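You operate a simulated robot arm through the tools that you are given. There is no shell and no other tool.

You are at the controls of a simulated robot arm. One attempt, no reset.

Task
Bring the stopper's air up to 5 bar and restart the chain.
Fine: open the red air knob; within 0.3 bar; before the start the stopper lever goes to release and back to hold once.

It is judged by the outcome, as a careful person would: the job done as asked, and still so three seconds after it is handed in. It fails if anything else is knocked over, pushed out of place, dropped, spilled or broken. Lids that push on must go on centred and level and be pressed home; caps that screw on are set level and turned clockwise until they are tight.

Robot
A 7-joint arm with a two-finger parallel gripper, fixed in place. Base frame: the origin is at the foot of the arm, x ahead of it, y to its left, z up; the work surface is at about z = 0.8. Readings come in m, degrees, newtons and seconds.
Its first joint turns from -166.0 to 166.0 degrees. Payload 4.4 kg.
Tool frame: the origin (TCP) lies between the finger pads and is the grasp point; the fingertips stand 0.023 m ahead of it; z points along the fingers, y is the line along which they close. Largest opening 0.094 m; finger width 0.038, thickness 0.01; the body of the gripper, 0.054 by 0.096 m, starts 0.039 m behind the TCP.
Orientation is told as [roll, pitch, yaw] about the base's x, y, z axes, in that order, counted from this pose: with the fingers straight down and closing along the base's y, the tool's x points along the base's -x, its y along +y and its z along -z.

Tools
- The arm moves only by the tool arm_command. Its argument "steps" is a list of rows, each an object of numbers (a shift or turn left out is 0, a gripper value left out holds the last): "claw": the finger opening in m, from 0 to 0.094; "x", "y", "z": the shift along the tool's x, y, z in m; "rx", "ry", "rz": the turn, a rotation vector about the tool's x, y, z in degrees. In form: [{"claw": .., "x": .., "y": .., "z": .., "rx": .., "ry": .., "rz": ..}, ...]. A call has 1 to 20 rows; each row is the pose to reach, as a shift and turn from the pose commanded when the call began, along the tool's axes at that moment. A row lasts 0.2 s, in which the tool goes at most 0.05 m and 8.6 degrees; a call with a longer step from one row to the next is refused whole, and so is a gripper value outside its range. A pose out of reach is approached as far as the arm can. The call stops where the force on the tool passes 90 N (or 10 N more than at its start, if that is more) or the arm is blocked; 0.2 s more then pass. Each finger travels about 0.072 m/s and halts on what it meets, pressing with about 38 N; the grip force reading is that of the motor and also rises with nothing between the fingers. The clock runs only during rows and for 0.2 s after the last one: add rows that repeat a pose to give the fingers time. The reply holds the time, the measured pose of the TCP, the force on the tool along the base axes, the opening and the grip force, in the units named above and with some noise, with the torque about the TCP (base axes, N m) and any sound that the robot's microphone picked up.
- Cameras (640 x 400 px; columns grow to the right, rows downward): "scene" is fixed at [0.2208, -0.6488, 1.5841]; the picture's right is [0.72, -0.69, 0.00], its down [-0.41, -0.43, -0.80] and it looks along [0.55, 0.58, -0.60] (base axes); focal length 355 px, centre (320, 200). "wrist" rides on the gripper at [0.086, 0.016, -0.074] in the tool frame; the picture's right is [-0.18, 0.98, 0.00], its down [-0.58, -0.11, -0.81] and it looks along [-0.79, -0.15, 0.59] (tool axes); focal length 243 px, centre (320, 200). There is no depth. A picture from a camera that has moved, and an enlarged one, comes with that camera's place and axes in the base frame and with its lens.
- capture(camera): a new picture of that camera. No time passes.
- inspect(camera, box): a new picture of the part [left, top, right, bottom] of that camera's present view, enlarged. No time passes.
- close_job(): hands the job in; it is judged then, once.

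Nothing tells you positions but the pictures and the camera data. Unless the task says otherwise, let go and move clear before handing in.

The tools are called after "Request:" as a command line: name --argument value ..., lists and objects as JSON in quotes. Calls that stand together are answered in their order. arm_command: Moves the arm, as the interface text tells. Its arguments: {"type":"object","properties":{"steps":{"type":"array","items":{"type":"object","properties":{"claw":{"type":"number"},"x":{"type":"number"},"y":{"type":"number"},"z":{"type":"number"},"rx":{"type":"number"},"ry":{"type":"number"},"rz":{"type":"number"}}}}},"required":["steps"]} The other tools are called the same way: capture (camera) takes a picture; inspect (camera, box) takes an enlarged picture of a part of a camera's view; close_job () hands the job in.

At the start:

```text
time_s: 0.0
eef_pos: [0.668, 0.071, 1.1399]
tool_rot: [0.0, 0.0, -0.1]
contact_force: [0.5, -0.5, -0.1]
ft_torque: [-0.01, -0.01, 0.01]
finger_gap: 0.094
grasp_force: 0.1
```

scene: 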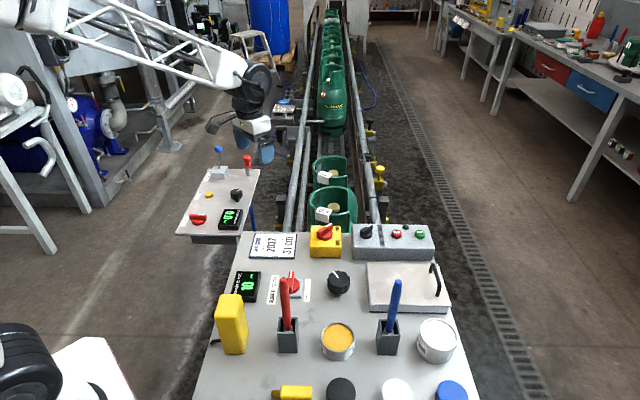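
wrist: 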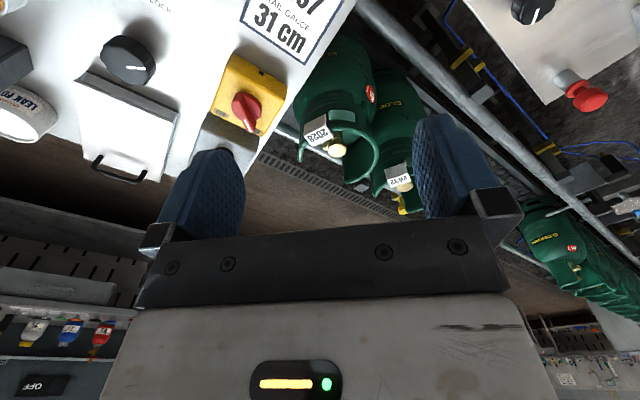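

I see a bench with a red knob, gauges, a yellow/red switch and a grey button box, plus a second smaller panel to the left. I'll look closer before moving.

Request:
inspect --camera "scene" --box '[220, 210, 460, 360]'

Request:
inspect --camera "scene" --box '[170, 135, 290, 245]'

Request:
inspect --camera "scene" --box '[340, 215, 450, 310]'

Request:
inspect --camera "scene" --box '[230, 220, 350, 320]'

Request:
inspect --camera "wrist" --box '[0, 0, 320, 200]'

```text
2.67 times, centred on (340, 285) of scene
camera zoom: at [0.2208, -0.6488, 1.5841], right [0.72, -0.69, 0.0], down [-0.41, -0.43, -0.8], along [0.55, 0.58, -0.6], focal length 946 px, centre (267, -27)
```

zoom: 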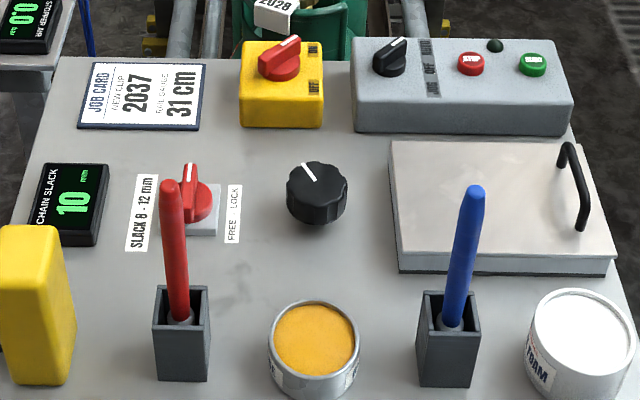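

```text
3.64 times, centred on (230, 190) of scene
camera zoom: at [0.2208, -0.6488, 1.5841], right [0.72, -0.69, 0.0], down [-0.41, -0.43, -0.8], along [0.55, 0.58, -0.6], focal length 1290 px, centre (647, 236)
```

zoom: 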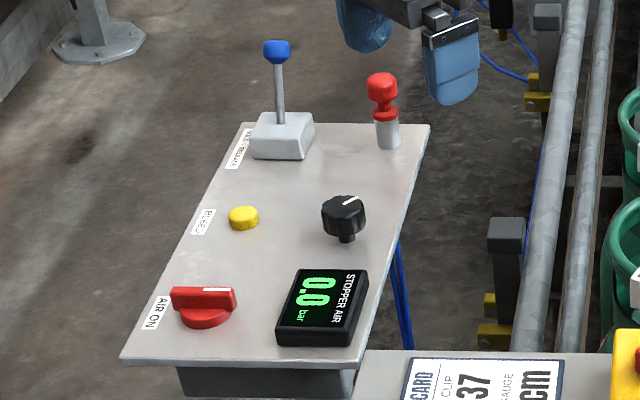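

```text
4.21 times, centred on (395, 262) of scene
camera zoom: at [0.2208, -0.6488, 1.5841], right [0.72, -0.69, 0.0], down [-0.41, -0.43, -0.8], along [0.55, 0.58, -0.6], focal length 1493 px, centre (4, -63)
```

zoom: 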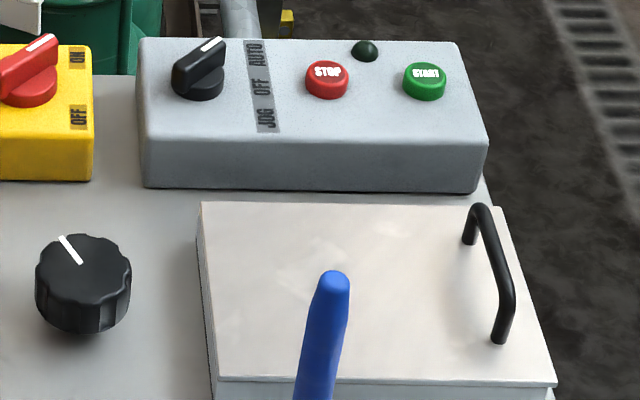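

```text
4.00 times, centred on (290, 270) of scene
camera zoom: at [0.2208, -0.6488, 1.5841], right [0.72, -0.69, 0.0], down [-0.41, -0.43, -0.8], along [0.55, 0.58, -0.6], focal length 1418 px, centre (440, -80)
```

zoom: 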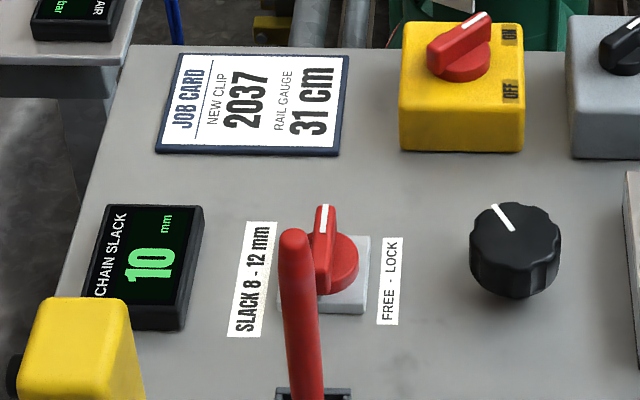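

```text
2.00 times, centred on (160, 100) of wrist
camera zoom: at [0.5815, 0.0874, 1.2144], right [0.18, 0.98, 0.0], down [0.58, -0.11, 0.81], along [0.79, -0.15, -0.59], focal length 485 px, centre (640, 400)
```

zoom: 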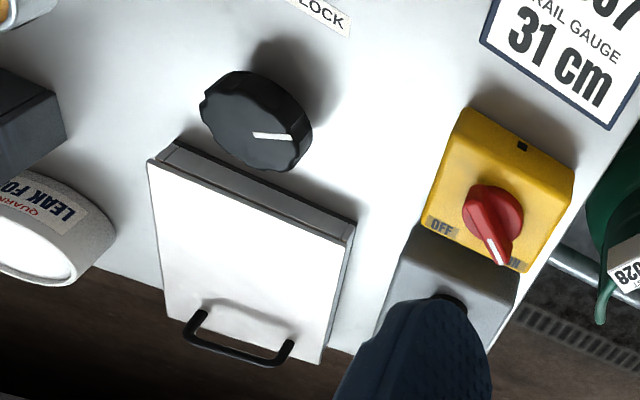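

The left panel has the red AIR ON knob, a black regulator knob, the STOPPER AIR gauge (0.0 bar), a yellow bleed button, the blue stopper lever and a red mushroom. The START button is on the grey box on the main bench. I'll move the wrist camera back and over the left panel for a closer look.

Request:
arm_command --steps '[{"x": 0.018, "y": 0.039, "z": 0.005}, {"x": 0.036, "y": 0.078, "z": 0.01}, {"x": 0.054, "y": 0.117, "z": 0.015}, {"x": 0.072, "y": 0.156, "z": 0.02}, {"x": 0.09, "y": 0.195, "z": 0.025}, {"x": 0.108, "y": 0.234, "z": 0.03}, {"x": 0.126, "y": 0.273, "z": 0.035}, {"x": 0.144, "y": 0.309, "z": 0.04}]'

Request:
capture --camera "wrist"

Request:
capture --camera "scene"

```text
time_s: 1.8
eef_pos: [0.5218, 0.3804, 1.0991]
tool_rot: [0.1, -0.1, 0.0]
contact_force: [-0.4, 0.3, 0.3]
ft_torque: [-0.05, -0.02, -0.01]
finger_gap: 0.0938
grasp_force: 0.0
```

```text
taken
camera wrist: at [0.4354, 0.3975, 1.1741], right [0.18, 0.98, 0.0], down [0.58, -0.11, 0.81], along [0.79, -0.15, -0.59], focal length 243 px, centre (320, 200)
```

wrist: 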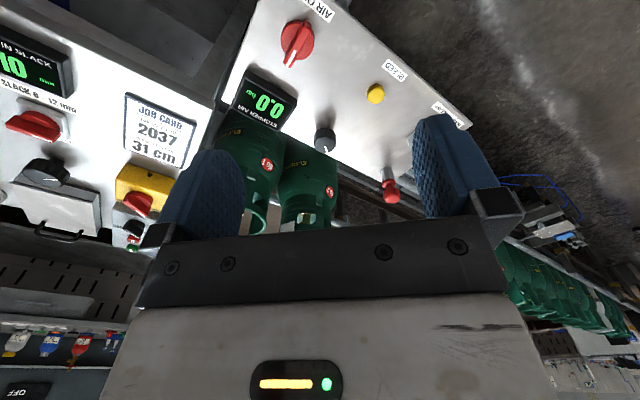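

```text
taken
```

scene: 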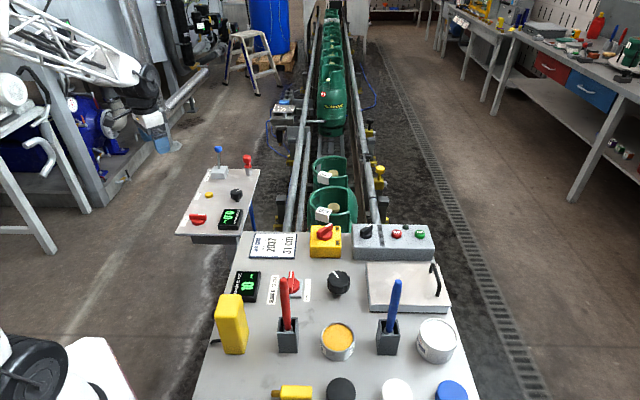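

The panel is now in view from the wrist, with the lever hidden behind the right finger. I'll enlarge both views to read the knobs and labels.

Request:
inspect --camera "wrist" --box '[220, 0, 480, 160]'

Request:
inspect --camera "wrist" --box '[300, 90, 420, 210]'

Request:
inspect --camera "scene" --box '[170, 135, 270, 195]'

Request:
inspect --camera "scene" --box '[170, 180, 270, 240]'

```text
2.46 times, centred on (350, 80) of wrist
camera zoom: at [0.4354, 0.3975, 1.1741], right [0.18, 0.98, 0.0], down [0.58, -0.11, 0.81], along [0.79, -0.15, -0.59], focal length 597 px, centre (246, 495)
```

zoom: 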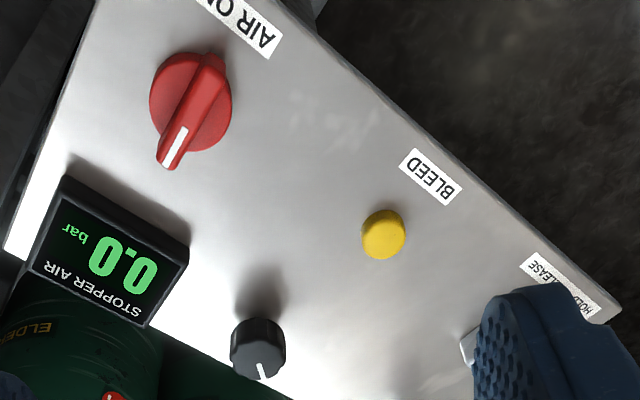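

```text
3.33 times, centred on (360, 150) of wrist
camera zoom: at [0.4354, 0.3975, 1.1741], right [0.18, 0.98, 0.0], down [0.58, -0.11, 0.81], along [0.79, -0.15, -0.59], focal length 809 px, centre (187, 367)
```

zoom: 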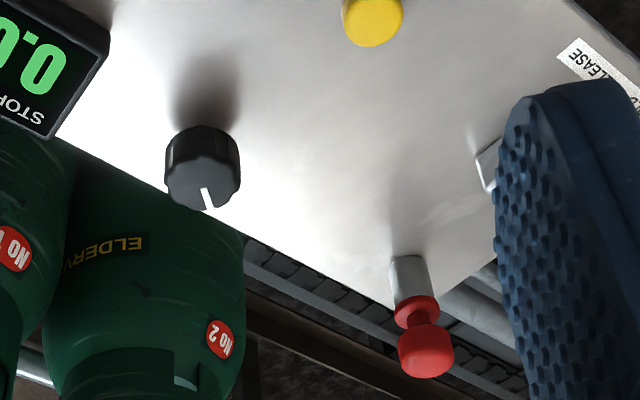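

```text
6.40 times, centred on (220, 165) of scene
camera zoom: at [0.2208, -0.6488, 1.5841], right [0.72, -0.69, 0.0], down [-0.41, -0.43, -0.8], along [0.55, 0.58, -0.6], focal length 2270 px, centre (960, 424)
```

zoom: 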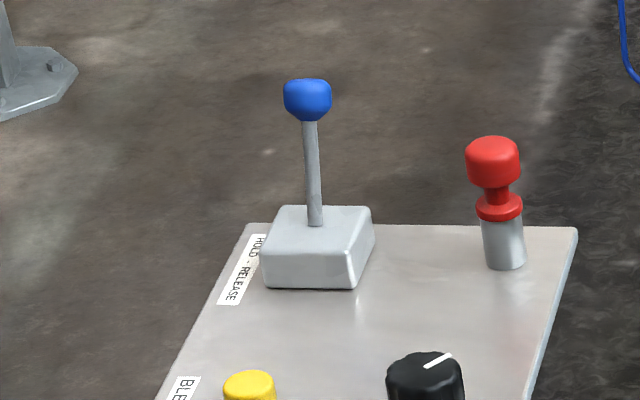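

```text
6.40 times, centred on (220, 210) of scene
camera zoom: at [0.2208, -0.6488, 1.5841], right [0.72, -0.69, 0.0], down [-0.41, -0.43, -0.8], along [0.55, 0.58, -0.6], focal length 2270 px, centre (960, 136)
```

zoom: 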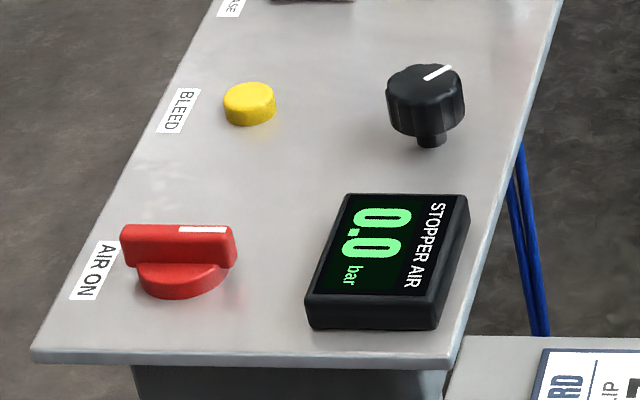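

The panel is turned about 45° to the base, and the air knob's bar lies across it, with its white mark pointing away from AIR ON. I put the knob at roughly (0.573, 0.338, 0.80). I'll turn the tool 45° and hover above the knob to check its position.

Request:
arm_command --steps '[{"x": -0.0085, "y": -0.007, "z": 0.027, "rz": 7.5}, {"x": -0.017, "y": -0.014, "z": 0.054, "rz": 15}, {"x": -0.0255, "y": -0.021, "z": 0.081, "rz": 22.5}, {"x": -0.034, "y": -0.028, "z": 0.108, "rz": 30}, {"x": -0.0425, "y": -0.035, "z": 0.135, "rz": 37.5}, {"x": -0.051, "y": -0.042, "z": 0.16, "rz": 45}]'

Request:
capture --camera "wrist"

Request:
capture --camera "scene"

```text
time_s: 3.2
eef_pos: [0.5748, 0.3377, 0.9405]
tool_rot: [0.2, 0.0, -45.1]
contact_force: [0.7, -0.1, 0.5]
ft_torque: [-0.01, 0.02, -0.01]
finger_gap: 0.0937
grasp_force: 0.1
```

```text
taken
camera wrist: at [0.5259, 0.4106, 1.0135], right [0.83, 0.56, 0.0], down [0.33, -0.49, 0.81], along [0.46, -0.67, -0.59], focal length 243 px, centre (320, 200)
```

wrist: 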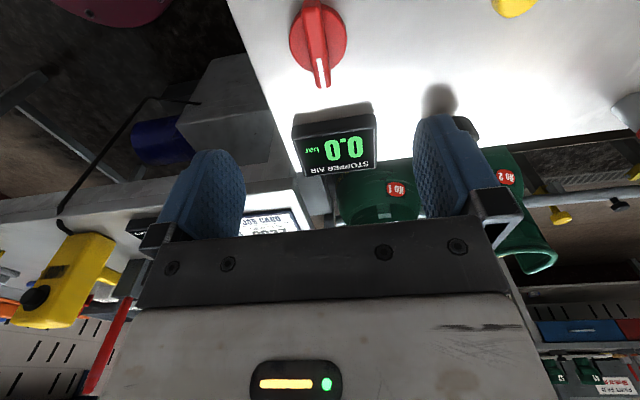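

```text
taken
```

scene: 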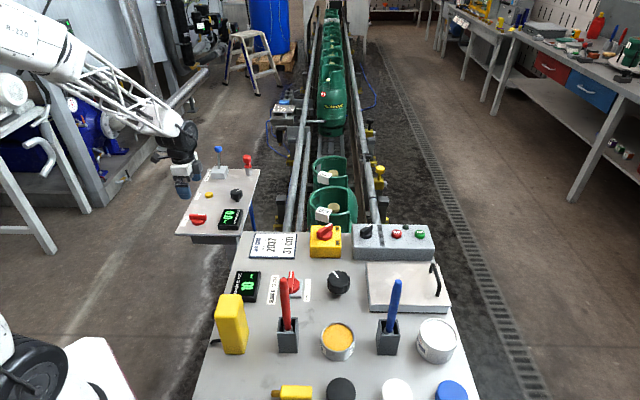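

The knob's bar sits centred between the fingers and is lined up with them. I'll lower over it with the fingers partly closed, stopping with the tips just above its disc.

Request:
arm_command --steps '[{"claw": 0.055, "x": 0.003, "z": 0.02}, {"x": 0.003, "z": 0.045}, {"x": 0.003, "z": 0.07}, {"x": 0.003, "z": 0.095}, {"x": 0.003, "z": 0.115}, {"x": 0.003, "z": 0.128}, {"x": 0.003, "z": 0.134}]'

Request:
capture --camera "wrist"

Request:
inspect --camera "scene" --box '[160, 170, 260, 240]'

```text
time_s: 4.8
eef_pos: [0.572, 0.3398, 0.8049]
tool_rot: [0.1, 0.0, -45.0]
contact_force: [-0.1, 0.2, 0.3]
ft_torque: [0.01, -0.03, 0.02]
finger_gap: 0.0549
grasp_force: 0.0
```

```text
taken
camera wrist: at [0.523, 0.4124, 0.88], right [0.83, 0.56, 0.0], down [0.33, -0.49, 0.81], along [0.46, -0.67, -0.59], focal length 243 px, centre (320, 200)
```

wrist: 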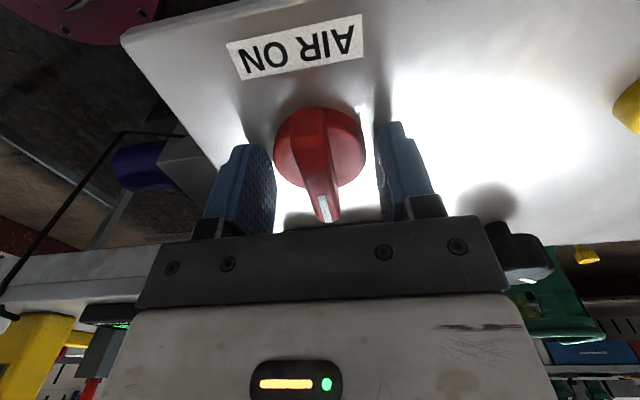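

```text
5.71 times, centred on (210, 205) of scene
camera zoom: at [0.2208, -0.6488, 1.5841], right [0.72, -0.69, 0.0], down [-0.41, -0.43, -0.8], along [0.55, 0.58, -0.6], focal length 2026 px, centre (949, 171)
```

zoom: 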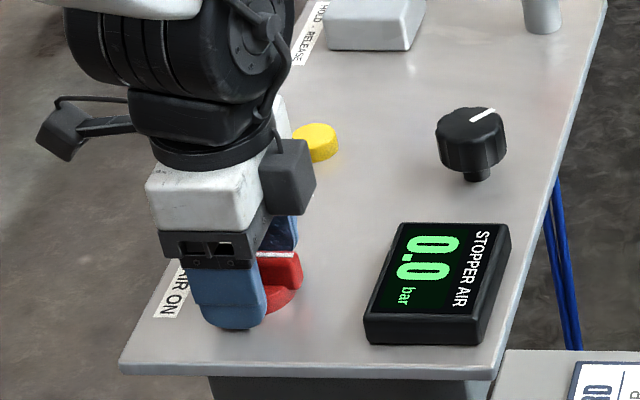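

Request:
inspect --camera "wrist" --box '[220, 80, 420, 240]'

```text
2.50 times, centred on (320, 160) of wrist
camera zoom: at [0.523, 0.4124, 0.88], right [0.83, 0.56, 0.0], down [0.33, -0.49, 0.81], along [0.46, -0.67, -0.59], focal length 606 px, centre (320, 300)
```

zoom: 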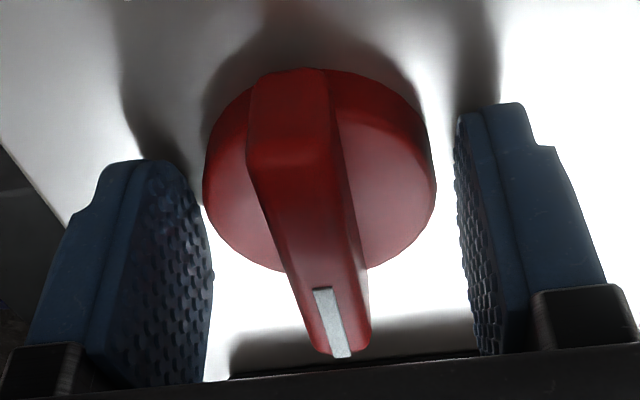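

The bar is well placed between the fingers. I'll raise 3 mm so the tips clear the disc, then close gently on the bar.

Request:
arm_command --steps '[{"z": -0.003}, {"claw": 0.03, "z": -0.003}, {"claw": 0.02, "z": -0.003}, {"claw": 0.01, "z": -0.003}, {"claw": 0.01, "z": -0.003}]'

Request:
capture --camera "wrist"

```text
time_s: 6.0
eef_pos: [0.5723, 0.339, 0.8089]
tool_rot: [0.0, 0.0, -45.0]
contact_force: [-11.2, -12.4, 8.3]
ft_torque: [0.1, 0.29, 0.0]
finger_gap: 0.0139
grasp_force: 44.6
```

```text
taken
camera wrist: at [0.5231, 0.412, 0.8831], right [0.83, 0.56, 0.0], down [0.33, -0.49, 0.81], along [0.46, -0.67, -0.59], focal length 243 px, centre (320, 200)
```

wrist: 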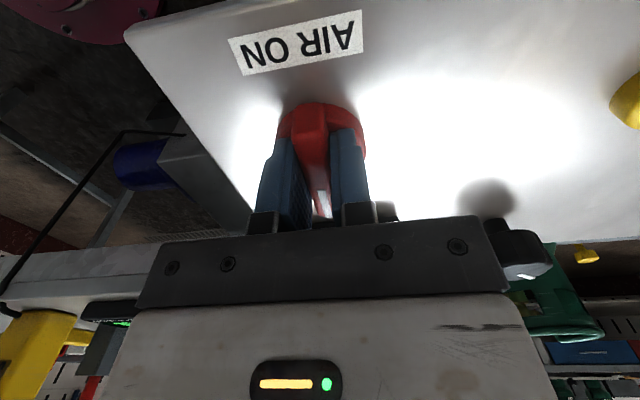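

The fingers hold the bar (14 mm gap). I'll try a small counter-clockwise turn first and watch the torque and the gauge.

Request:
arm_command --steps '[{"y": -0.0005, "rz": -3}, {"y": -0.001, "rz": -6}, {"y": -0.001, "rz": -9}, {"y": -0.001, "rz": -12}]'

Request:
capture --camera "wrist"

Request:
inspect --camera "scene" --box '[160, 170, 260, 240]'

```text
time_s: 7.0
eef_pos: [0.5723, 0.3392, 0.8081]
tool_rot: [0.0, 0.1, -32.9]
contact_force: [11.2, 14.4, -15.9]
ft_torque: [0.56, 0.84, 0.01]
finger_gap: 0.0136
grasp_force: 45.2
```

```text
taken
camera wrist: at [0.5089, 0.3999, 0.8831], right [0.69, 0.72, 0.0], down [0.43, -0.41, 0.81], along [0.59, -0.56, -0.59], focal length 243 px, centre (320, 200)
```

wrist: 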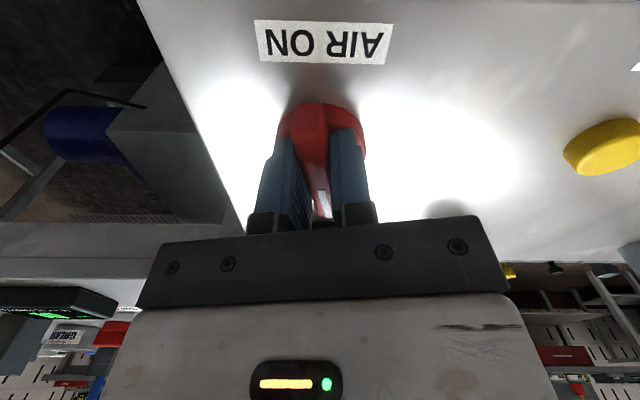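

```text
5.71 times, centred on (210, 205) of scene
camera zoom: at [0.2208, -0.6488, 1.5841], right [0.72, -0.69, 0.0], down [-0.41, -0.43, -0.8], along [0.55, 0.58, -0.6], focal length 2026 px, centre (949, 171)
```

zoom: 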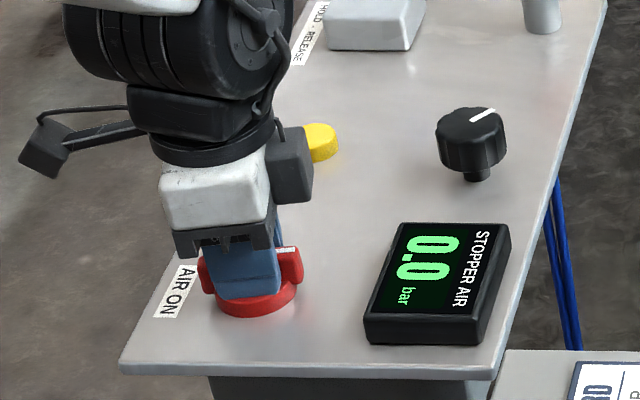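

The knob turned freely with the gripper counter-clockwise with no axial torque, and the gauge still shows 0.0. I'll carry on in stages.

Request:
arm_command --steps '[{"y": 0.0004, "rz": -6}, {"y": 0.0004, "rz": -12}, {"y": 0.0004, "rz": -18}, {"y": 0.0004, "rz": -24}, {"y": 0.0004, "rz": -30}]'

Request:
inspect --camera "scene" --box '[160, 170, 260, 240]'

Request:
capture --camera "wrist"

```text
time_s: 8.2
eef_pos: [0.5734, 0.3402, 0.8078]
tool_rot: [0.1, -0.1, -2.9]
contact_force: [17.7, -34.1, -8.0]
ft_torque: [-0.26, -1.19, -0.03]
finger_gap: 0.0139
grasp_force: 44.7
```

```text
5.71 times, centred on (210, 205) of scene
camera zoom: at [0.2208, -0.6488, 1.5841], right [0.72, -0.69, 0.0], down [-0.41, -0.43, -0.8], along [0.55, 0.58, -0.6], focal length 2026 px, centre (949, 171)
```

zoom: 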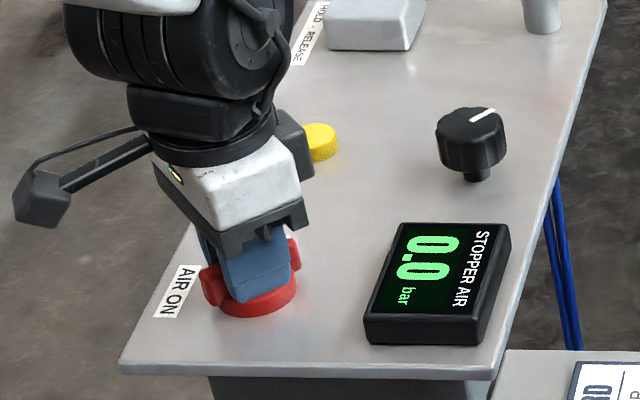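

```text
taken
camera wrist: at [0.4872, 0.3599, 0.8831], right [0.23, 0.97, 0.0], down [0.58, -0.14, 0.81], along [0.78, -0.19, -0.59], focal length 243 px, centre (320, 200)
```

wrist: 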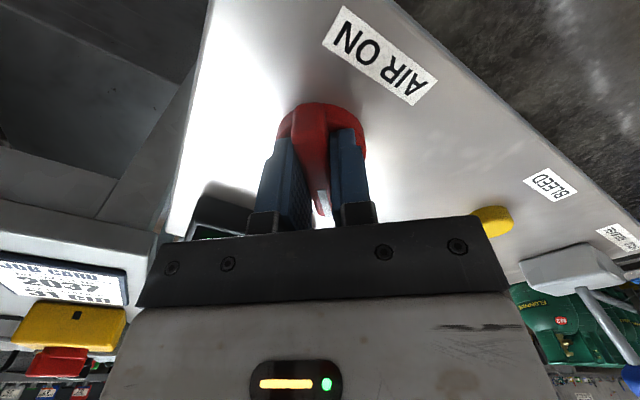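

The knob keeps turning, with some side force because its axis is about 1–2 mm off my turning centre. I'll shift to match and continue.

Request:
arm_command --steps '[{"x": -0.0008, "y": -0.0007}, {"x": -0.0016, "y": -0.001, "rz": -6}, {"x": -0.0016, "y": -0.001, "rz": -12}, {"x": -0.0016, "y": -0.001, "rz": -18}, {"x": -0.0016, "y": -0.001, "rz": -24}]'

Request:
inspect --camera "scene" --box '[160, 170, 260, 240]'

```text
time_s: 9.4
eef_pos: [0.574, 0.3395, 0.8072]
tool_rot: [0.0, 0.0, 21.3]
contact_force: [-38.1, 26.0, -7.2]
ft_torque: [-0.05, 1.25, 0.02]
finger_gap: 0.0138
grasp_force: 45.9
```

```text
5.71 times, centred on (210, 205) of scene
camera zoom: at [0.2208, -0.6488, 1.5841], right [0.72, -0.69, 0.0], down [-0.41, -0.43, -0.8], along [0.55, 0.58, -0.6], focal length 2026 px, centre (949, 171)
```

zoom: 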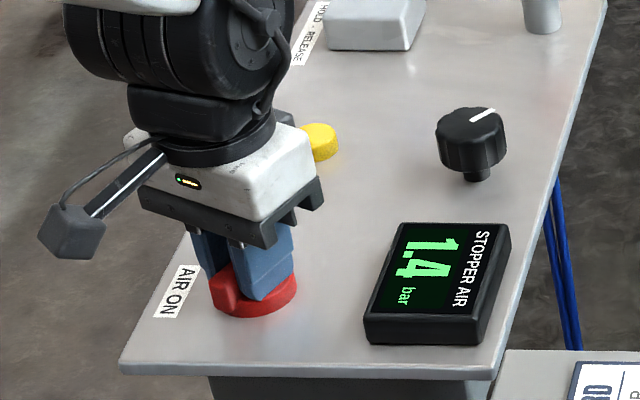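

The gauge rose to 1.4 bar, so air is opening. I'll relieve the side force and continue the turn to the 90° position.

Request:
arm_command --steps '[{"x": 0.0006, "y": 0.0011}, {"x": 0.0006, "y": 0.0011, "rz": -5}, {"x": 0.0006, "y": 0.0011, "rz": -10}, {"x": 0.0006, "y": 0.0011, "rz": -15}]'

Request:
inspect --camera "scene" --box '[160, 170, 260, 240]'

```text
time_s: 10.4
eef_pos: [0.5722, 0.3388, 0.8082]
tool_rot: [0.0, 0.0, 36.1]
contact_force: [-37.2, 25.0, -19.8]
ft_torque: [0.71, -0.47, 0.01]
finger_gap: 0.0142
grasp_force: 44.9
```

```text
5.71 times, centred on (210, 205) of scene
camera zoom: at [0.2208, -0.6488, 1.5841], right [0.72, -0.69, 0.0], down [-0.41, -0.43, -0.8], along [0.55, 0.58, -0.6], focal length 2026 px, centre (949, 171)
```

zoom: 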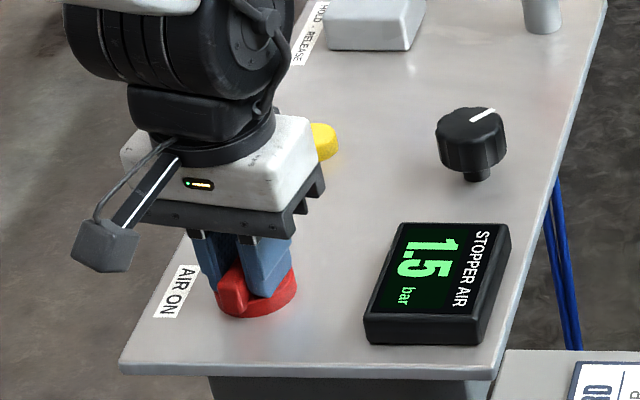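

Request:
arm_command --steps '[{"x": 0.0003, "y": 0.001}, {"x": 0.0003, "y": 0.0012, "rz": -4}, {"x": 0.0003, "y": 0.0012, "rz": -8}, {"x": 0.0003, "y": 0.0012, "rz": -9}]'

Request:
inspect --camera "scene" --box '[160, 170, 260, 240]'

Request:
capture --camera "wrist"

```text
time_s: 11.4
eef_pos: [0.5722, 0.3395, 0.8076]
tool_rot: [0.1, 0.0, 45.0]
contact_force: [26.7, -27.7, -41.4]
ft_torque: [0.07, 0.18, -0.02]
finger_gap: 0.014
grasp_force: 45.6
```

```text
5.71 times, centred on (210, 205) of scene
camera zoom: at [0.2208, -0.6488, 1.5841], right [0.72, -0.69, 0.0], down [-0.41, -0.43, -0.8], along [0.55, 0.58, -0.6], focal length 2026 px, centre (949, 171)
```

zoom: 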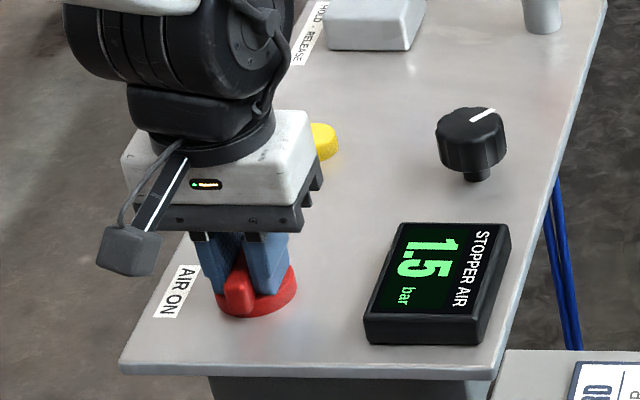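

```text
taken
camera wrist: at [0.5002, 0.2894, 0.8833], right [-0.56, 0.83, 0.0], down [0.49, 0.33, 0.81], along [0.67, 0.46, -0.59], focal length 243 px, centre (320, 200)
```

wrist: 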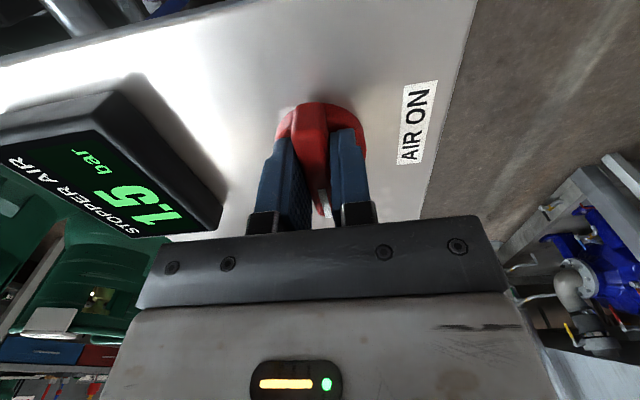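

The knob has gone through 90° and the gauge holds at 1.5 bar. I'll test a few more degrees to see if there is a stop.

Request:
arm_command --steps '[{"y": -0.0008}, {"y": -0.001, "rz": -3}, {"y": -0.001, "rz": -6}, {"y": -0.001, "rz": -8}]'

Request:
inspect --camera "scene" --box '[160, 170, 260, 240]'

Request:
capture --camera "wrist"

```text
time_s: 12.4
eef_pos: [0.573, 0.3414, 0.8114]
tool_rot: [-0.2, -0.1, 53.0]
contact_force: [15.2, -17.9, 10.2]
ft_torque: [0.04, -0.26, -0.49]
finger_gap: 0.0203
grasp_force: 11.0
```

```text
5.71 times, centred on (210, 205) of scene
camera zoom: at [0.2208, -0.6488, 1.5841], right [0.72, -0.69, 0.0], down [-0.41, -0.43, -0.8], along [0.55, 0.58, -0.6], focal length 2026 px, centre (949, 171)
```

zoom: 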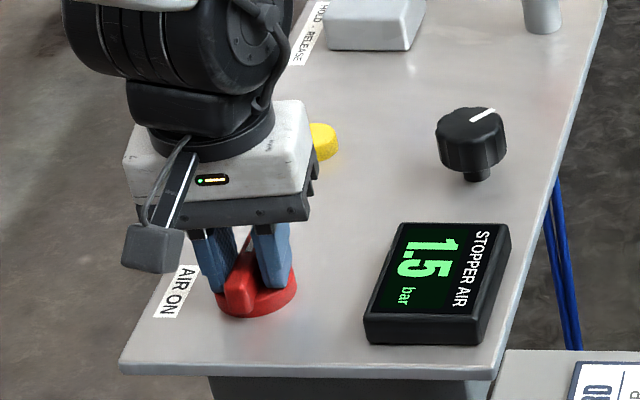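

```text
taken
camera wrist: at [0.5087, 0.2811, 0.8851], right [-0.67, 0.74, 0.0], down [0.43, 0.4, 0.81], along [0.6, 0.54, -0.59], focal length 243 px, centre (320, 200)
```

wrist: 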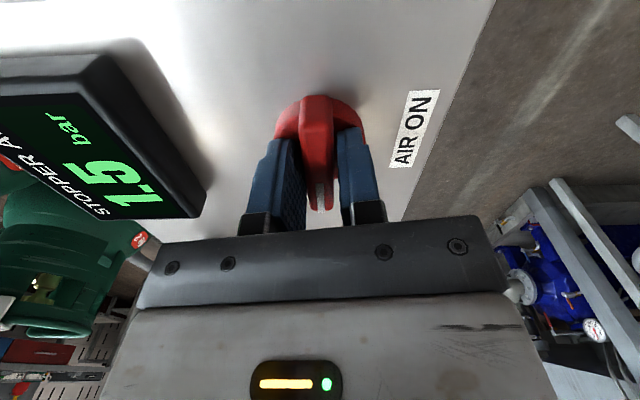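

There is a stop at 90°, so the air knob is fully open, and the pressure now sits at 1.5 bar to be set with the black regulator knob. I'll release the air knob and lift clear.

Request:
arm_command --steps '[{"rz": 4}, {"rz": 8, "claw": 0.05}, {"rz": 8, "claw": 0.05}, {"rz": 8, "claw": 0.05}, {"rz": 8, "z": -0.03}, {"rz": 8, "z": -0.07}, {"rz": 8, "z": -0.11}]'

Request:
inspect --camera "scene" --box '[160, 170, 260, 240]'

```text
time_s: 14.0
eef_pos: [0.5706, 0.3399, 0.9207]
tool_rot: [-0.1, 0.0, 45.1]
contact_force: [0.0, 0.0, -0.7]
ft_torque: [-0.01, 0.0, 0.0]
finger_gap: 0.0499
grasp_force: 0.1
```

```text
5.71 times, centred on (210, 205) of scene
camera zoom: at [0.2208, -0.6488, 1.5841], right [0.72, -0.69, 0.0], down [-0.41, -0.43, -0.8], along [0.55, 0.58, -0.6], focal length 2026 px, centre (949, 171)
```

zoom: 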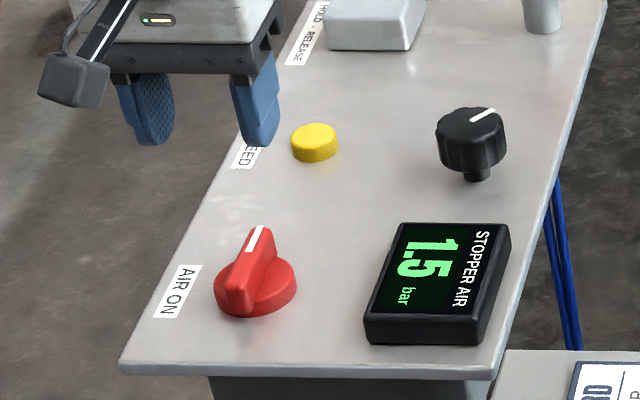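

The air knob is at its open stop and the gauge holds 1.5 bar. Next I'll move above the black regulator knob, which I put at about (0.741, 0.350), top near z = 0.811.

Request:
arm_command --steps '[{"claw": 0.075, "x": -0.032, "y": -0.028}, {"x": -0.064, "y": -0.057}, {"x": -0.096, "y": -0.085}, {"x": -0.127, "y": -0.113}, {"x": -0.127, "y": -0.113}]'

Request:
capture --camera "wrist"

Request:
inspect --camera "wrist" --box '[220, 0, 420, 160]'

```text
time_s: 15.2
eef_pos: [0.7417, 0.3492, 0.9188]
tool_rot: [0.0, 0.0, 45.0]
contact_force: [0.4, 0.2, -0.2]
ft_torque: [-0.02, 0.04, -0.01]
finger_gap: 0.0749
grasp_force: 0.0
```

```text
taken
camera wrist: at [0.6691, 0.2994, 0.9925], right [-0.56, 0.83, 0.0], down [0.49, 0.33, 0.81], along [0.67, 0.46, -0.59], focal length 243 px, centre (320, 200)
```

wrist: 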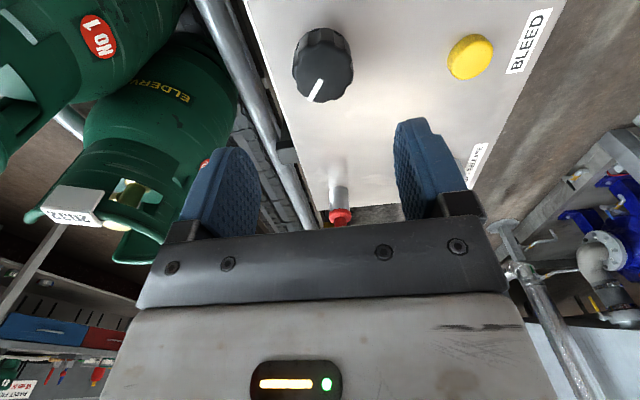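

```text
2.50 times, centred on (320, 80) of wrist
camera zoom: at [0.6691, 0.2994, 0.9925], right [-0.56, 0.83, 0.0], down [0.49, 0.33, 0.81], along [0.67, 0.46, -0.59], focal length 606 px, centre (320, 500)
```

zoom: 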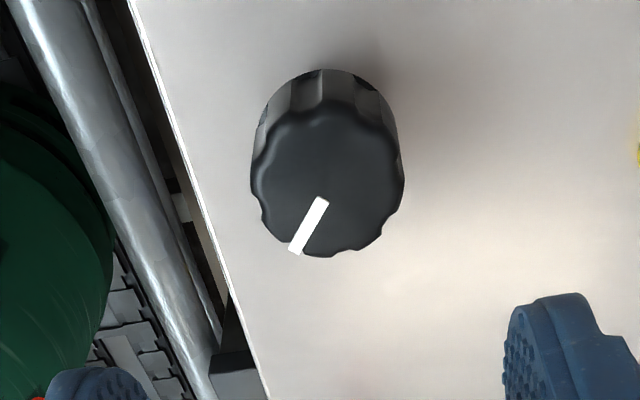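

The knob is almost exactly between the fingers, off by about 2 mm and 45 mm across. I'll correct that, lower to mid-height and close on it.

Request:
arm_command --steps '[{"x": -0.002, "y": 0.002, "z": 0.03}, {"x": -0.002, "y": 0.002, "z": 0.06}, {"x": -0.002, "y": 0.002, "z": 0.09}, {"x": -0.002, "y": 0.002, "z": 0.108}, {"x": -0.002, "y": 0.002, "z": 0.114}, {"x": -0.002, "y": 0.002, "z": 0.114}]'

Request:
inspect --camera "scene" --box '[180, 150, 280, 230]'

Request:
capture --camera "wrist"

```text
time_s: 16.6
eef_pos: [0.7443, 0.3525, 0.8035]
tool_rot: [0.0, -0.1, 45.1]
contact_force: [0.1, 0.1, -1.0]
ft_torque: [-0.02, -0.01, 0.0]
finger_gap: 0.0752
grasp_force: 0.1
```

```text
5.00 times, centred on (230, 190) of scene
camera zoom: at [0.2208, -0.6488, 1.5841], right [0.72, -0.69, 0.0], down [-0.41, -0.43, -0.8], along [0.55, 0.58, -0.6], focal length 1773 px, centre (770, 250)
```

zoom: 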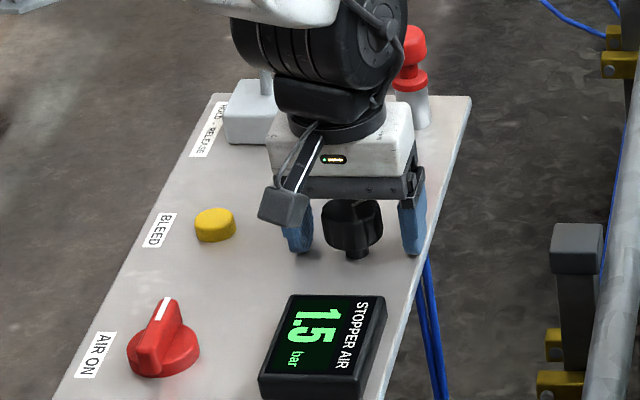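

```text
taken
camera wrist: at [0.6712, 0.3034, 0.8785], right [-0.56, 0.83, 0.0], down [0.49, 0.33, 0.81], along [0.67, 0.46, -0.59], focal length 243 px, centre (320, 200)
```

wrist: 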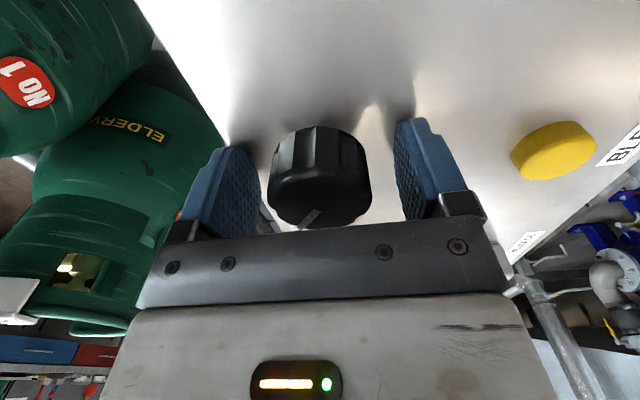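

Request:
arm_command --steps '[{"claw": 0.055}, {"claw": 0.048}, {"claw": 0.042}, {"claw": 0.038}, {"claw": 0.038}]'

Request:
inspect --camera "wrist" --box '[220, 100, 420, 240]'

```text
time_s: 17.8
eef_pos: [0.743, 0.354, 0.8037]
tool_rot: [0.0, 0.0, 45.0]
contact_force: [-9.2, 13.7, -0.2]
ft_torque: [-0.06, 0.07, -0.11]
finger_gap: 0.0446
grasp_force: 7.2
```

```text
2.86 times, centred on (320, 170) of wrist
camera zoom: at [0.671, 0.3037, 0.8786], right [-0.57, 0.82, 0.0], down [0.49, 0.33, 0.81], along [0.67, 0.46, -0.59], focal length 693 px, centre (320, 286)
```

zoom: 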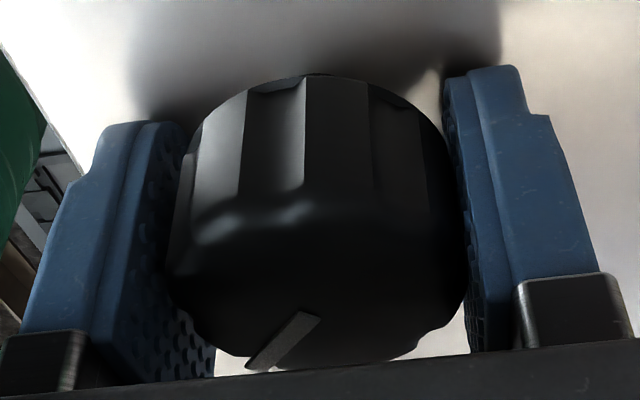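

I have light contact on both sides with a 44.6 mm gap. I'll firm up the grip, centre it and make a small clockwise test turn while watching the gauge.

Request:
arm_command --steps '[{"claw": 0.03, "y": 0.0005}, {"claw": 0.03, "y": 0.0005}, {"claw": 0.03, "y": 0.0005, "rz": 4}, {"claw": 0.03, "y": 0.0005, "rz": 8}, {"claw": 0.03, "y": 0.0005, "rz": 12}]'

Request:
inspect --camera "wrist" --box '[220, 100, 420, 240]'

Request:
inspect --camera "scene" --box '[180, 170, 280, 240]'

```text
time_s: 19.0
eef_pos: [0.7424, 0.352, 0.8035]
tool_rot: [0.0, 0.0, 32.9]
contact_force: [16.0, 6.8, -16.8]
ft_torque: [1.13, -0.21, 0.03]
finger_gap: 0.043
grasp_force: 45.0
```

```text
2.86 times, centred on (320, 170) of wrist
camera zoom: at [0.6617, 0.3191, 0.8786], right [-0.38, 0.93, 0.0], down [0.55, 0.22, 0.81], along [0.75, 0.31, -0.59], focal length 693 px, centre (320, 286)
```

zoom: 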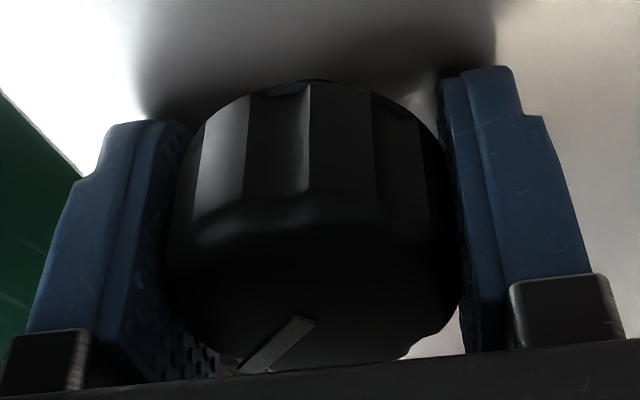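

```text
5.71 times, centred on (230, 205) of scene
camera zoom: at [0.2208, -0.6488, 1.5841], right [0.72, -0.69, 0.0], down [-0.41, -0.43, -0.8], along [0.55, 0.58, -0.6], focal length 2026 px, centre (834, 171)
```

zoom: 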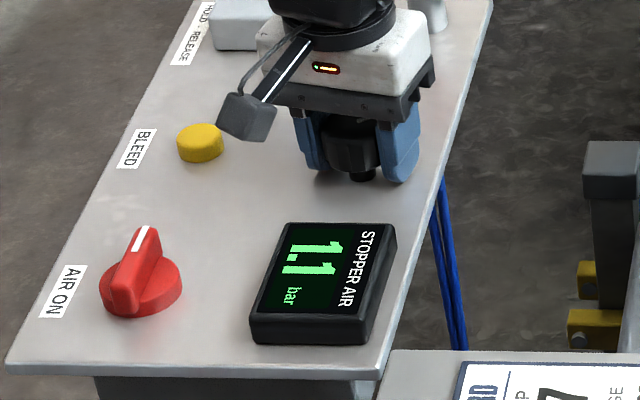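

Clockwise lowered it to 1.1 bar (about 0.033 bar per degree), so counter-clockwise raises it. I need about 117° counter-clockwise, so I'll open, swing back to about -65° yaw and re-grip.

Request:
arm_command --steps '[{"claw": 0.075}, {"claw": 0.075}, {"claw": 0.075}, {"rz": 8}, {"rz": 16}, {"rz": 24}, {"rz": 32}, {"rz": 40}, {"rz": 48}, {"rz": 56}, {"rz": 64}, {"rz": 72}, {"rz": 80}, {"rz": 88}, {"rz": 96}, {"rz": 98}]'

Request:
capture --camera "wrist"

Request:
inspect --camera "scene" --box '[180, 150, 280, 240]'

```text
time_s: 22.4
eef_pos: [0.7418, 0.3532, 0.8045]
tool_rot: [-0.1, 0.0, -65.1]
contact_force: [-0.3, 0.0, -0.7]
ft_torque: [-0.01, -0.01, 0.02]
finger_gap: 0.0749
grasp_force: 0.0
```

```text
taken
camera wrist: at [0.7202, 0.4386, 0.8794], right [0.97, 0.25, 0.0], down [0.15, -0.57, 0.81], along [0.2, -0.78, -0.59], focal length 243 px, centre (320, 200)
```

wrist: 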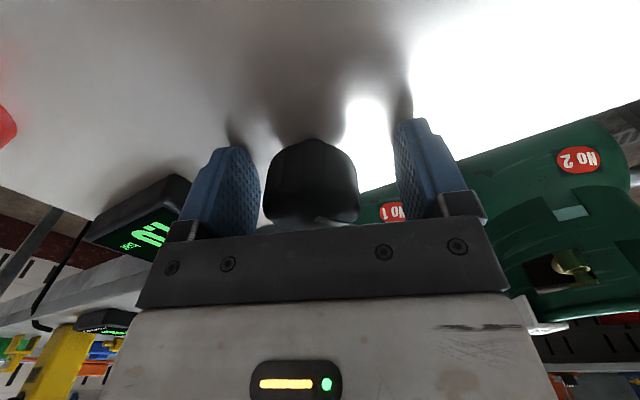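

```text
4.44 times, centred on (230, 195) of scene
camera zoom: at [0.2208, -0.6488, 1.5841], right [0.72, -0.69, 0.0], down [-0.41, -0.43, -0.8], along [0.55, 0.58, -0.6], focal length 1576 px, centre (720, 222)
```

zoom: 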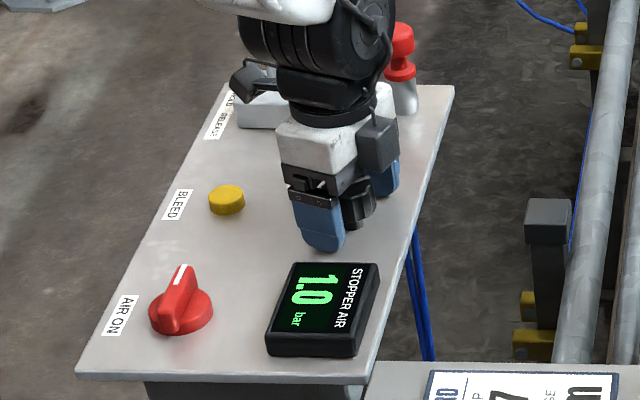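

Request:
inspect --camera "wrist" --box '[200, 100, 440, 240]'

```text
2.67 times, centred on (320, 170) of wrist
camera zoom: at [0.7202, 0.4386, 0.8794], right [0.97, 0.25, 0.0], down [0.15, -0.57, 0.81], along [0.2, -0.78, -0.59], focal length 647 px, centre (320, 280)
```

zoom: 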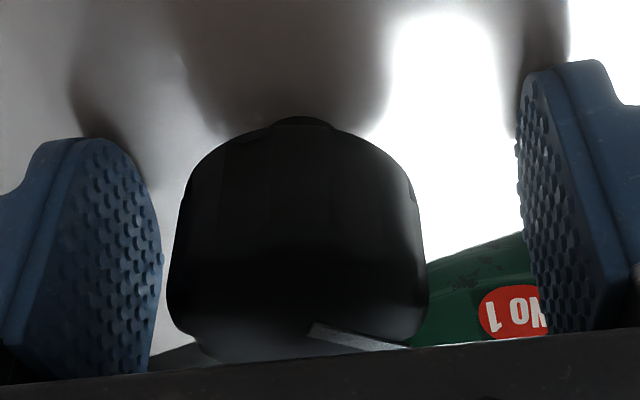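

The knob axis is about 4 mm to one side of the tool in this orientation, near (0.739, 0.350). I'll correct for that, then close firmly.

Request:
arm_command --steps '[{"x": -0.001, "y": -0.002}, {"x": -0.002, "y": -0.004}, {"x": -0.002, "y": -0.004, "claw": 0.055}, {"x": -0.002, "y": -0.004, "claw": 0.047}, {"x": -0.002, "y": -0.004, "claw": 0.043}, {"x": -0.002, "y": -0.004, "claw": 0.043}]'

Request:
inspect --camera "wrist" --box '[200, 100, 440, 240]'

```text
time_s: 23.8
eef_pos: [0.7393, 0.3496, 0.8047]
tool_rot: [0.0, 0.1, -64.9]
contact_force: [-1.4, -0.8, 1.4]
ft_torque: [0.02, 0.01, -0.02]
finger_gap: 0.0436
grasp_force: 1.1
```

```text
2.67 times, centred on (320, 170) of wrist
camera zoom: at [0.7173, 0.4348, 0.8791], right [0.97, 0.25, 0.0], down [0.15, -0.57, 0.81], along [0.2, -0.78, -0.59], focal length 647 px, centre (320, 280)
```

zoom: 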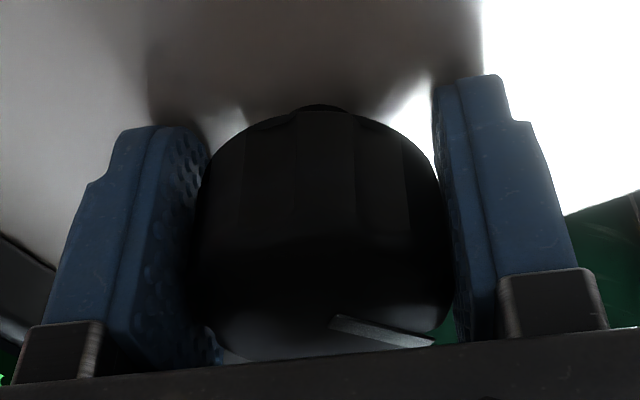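

Contact is now balanced. I'll grip firmly and turn counter-clockwise about 48°, then read the gauge.

Request:
arm_command --steps '[{"claw": 0.03}, {"claw": 0.03}, {"rz": -6}, {"rz": -12}, {"rz": -18}, {"rz": -24}, {"rz": -30}, {"rz": -36}, {"rz": -42}, {"rz": -48}]'

Request:
inspect --camera "scene" --box '[180, 150, 280, 240]'

Request:
inspect --camera "wrist" --box '[200, 100, 440, 240]'

```text
time_s: 26.0
eef_pos: [0.7392, 0.3504, 0.803]
tool_rot: [0.0, 0.0, -16.9]
contact_force: [14.4, 9.7, -20.8]
ft_torque: [0.36, 0.54, -0.02]
finger_gap: 0.0436
grasp_force: 45.0
```

```text
4.44 times, centred on (230, 195) of scene
camera zoom: at [0.2208, -0.6488, 1.5841], right [0.72, -0.69, 0.0], down [-0.41, -0.43, -0.8], along [0.55, 0.58, -0.6], focal length 1576 px, centre (720, 222)
```

zoom: 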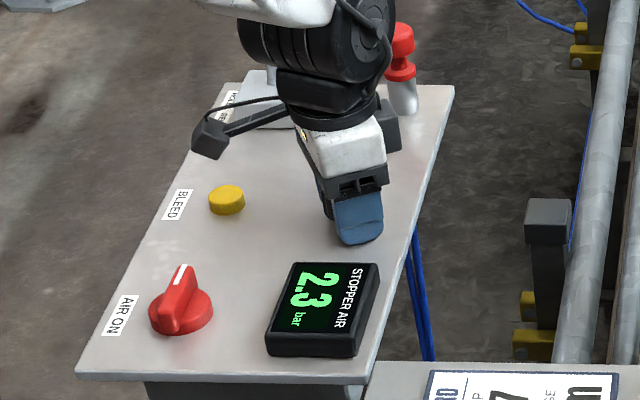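

```text
2.67 times, centred on (320, 170) of wrist
camera zoom: at [0.6614, 0.3903, 0.8791], right [0.46, 0.89, 0.0], down [0.52, -0.27, 0.81], along [0.72, -0.37, -0.59], focal length 647 px, centre (320, 280)
```

zoom: 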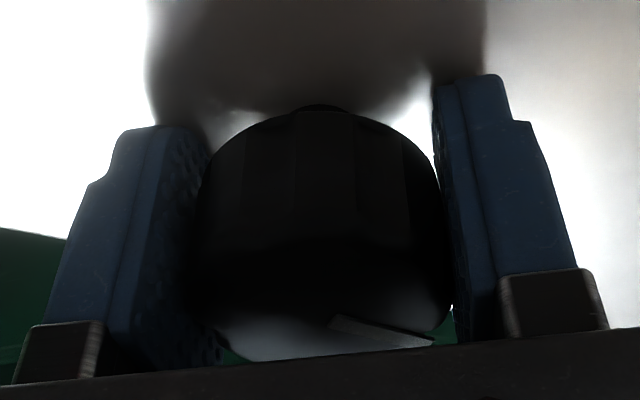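

The gauge reads 2.3 bar after 48° and the knob turns with the fingers. I'll continue another 48° and let it settle.

Request:
arm_command --steps '[{"x": -0.0004, "rz": -6}, {"x": -0.0004, "rz": -12}, {"x": -0.0004, "rz": -18}, {"x": -0.0004, "rz": -24}, {"x": -0.0004, "rz": -30}, {"x": -0.0004, "rz": -36}, {"x": -0.0004, "rz": -42}, {"x": -0.0004, "rz": -48}, {"x": -0.0004, "rz": -48}, {"x": -0.0004, "rz": -48}, {"x": -0.0004, "rz": -48}, {"x": -0.0004, "rz": -48}]'

Request:
inspect --camera "scene" --box '[180, 150, 280, 240]'

```text
time_s: 28.6
eef_pos: [0.7393, 0.3501, 0.8041]
tool_rot: [0.0, 0.1, 30.9]
contact_force: [-28.6, 31.3, -6.7]
ft_torque: [0.43, 0.19, 0.01]
finger_gap: 0.0437
grasp_force: 45.2
```

```text
4.44 times, centred on (230, 195) of scene
camera zoom: at [0.2208, -0.6488, 1.5841], right [0.72, -0.69, 0.0], down [-0.41, -0.43, -0.8], along [0.55, 0.58, -0.6], focal length 1576 px, centre (720, 222)
```

zoom: 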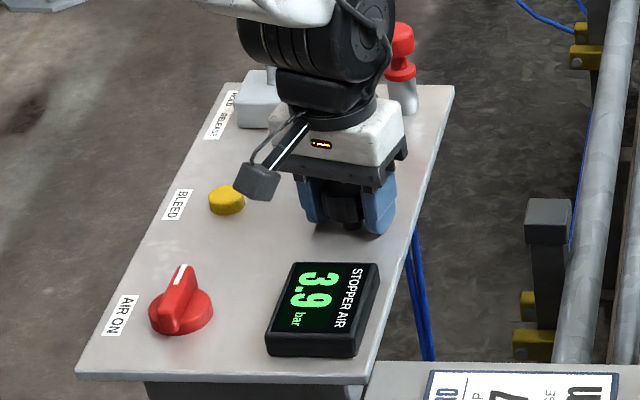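

It reads 3.9 bar, about 0.030 bar per degree. I'll ease the side force, turn another 28° and let it settle.

Request:
arm_command --steps '[{"y": 0.0009}, {"y": 0.0009, "rz": -6}, {"y": 0.0009, "rz": -12}, {"y": 0.0009, "rz": -18}, {"y": 0.0009, "rz": -24}, {"y": 0.0009, "rz": -28}, {"y": 0.0009, "rz": -28}, {"y": 0.0009, "rz": -28}, {"y": 0.0009, "rz": -28}, {"y": 0.0009, "rz": -28}, {"y": 0.0009, "rz": -28}]'

Request:
inspect --camera "scene" --box '[180, 150, 280, 240]'

```text
time_s: 31.0
eef_pos: [0.7392, 0.349, 0.8044]
tool_rot: [0.0, 0.0, 59.0]
contact_force: [0.2, 32.4, -28.8]
ft_torque: [0.3, 0.32, 0.0]
finger_gap: 0.0437
grasp_force: 44.6
```

```text
4.44 times, centred on (230, 195) of scene
camera zoom: at [0.2208, -0.6488, 1.5841], right [0.72, -0.69, 0.0], down [-0.41, -0.43, -0.8], along [0.55, 0.58, -0.6], focal length 1576 px, centre (720, 222)
```

zoom: 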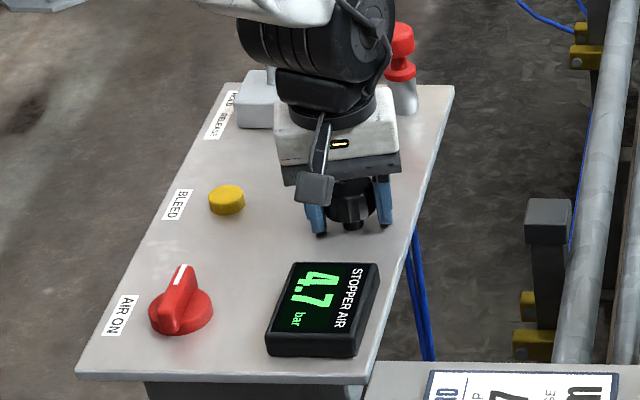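

4.7 bar now. Another 10° should bring it to 5.0.

Request:
arm_command --steps '[{"y": 0.0003}, {"y": 0.0003, "rz": -4}, {"y": 0.0003, "rz": -8}, {"y": 0.0003, "rz": -10}, {"y": 0.0003, "rz": -10}, {"y": 0.0003, "rz": -10}, {"y": 0.0003, "rz": -10}, {"y": 0.0003, "rz": -10}, {"y": 0.0003, "rz": -10}]'

Request:
inspect --camera "scene" --box '[180, 150, 280, 240]'

```text
time_s: 33.0
eef_pos: [0.7391, 0.3495, 0.8045]
tool_rot: [0.0, 0.1, 69.1]
contact_force: [26.4, -2.1, -22.5]
ft_torque: [0.05, 0.73, -0.02]
finger_gap: 0.0435
grasp_force: 44.4
```

```text
4.44 times, centred on (230, 195) of scene
camera zoom: at [0.2208, -0.6488, 1.5841], right [0.72, -0.69, 0.0], down [-0.41, -0.43, -0.8], along [0.55, 0.58, -0.6], focal length 1576 px, centre (720, 222)
```

zoom: 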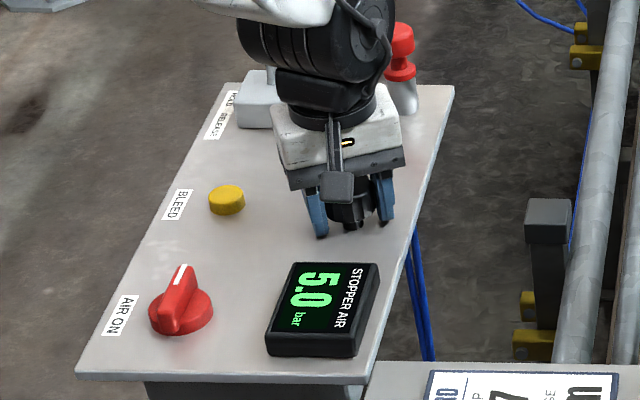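

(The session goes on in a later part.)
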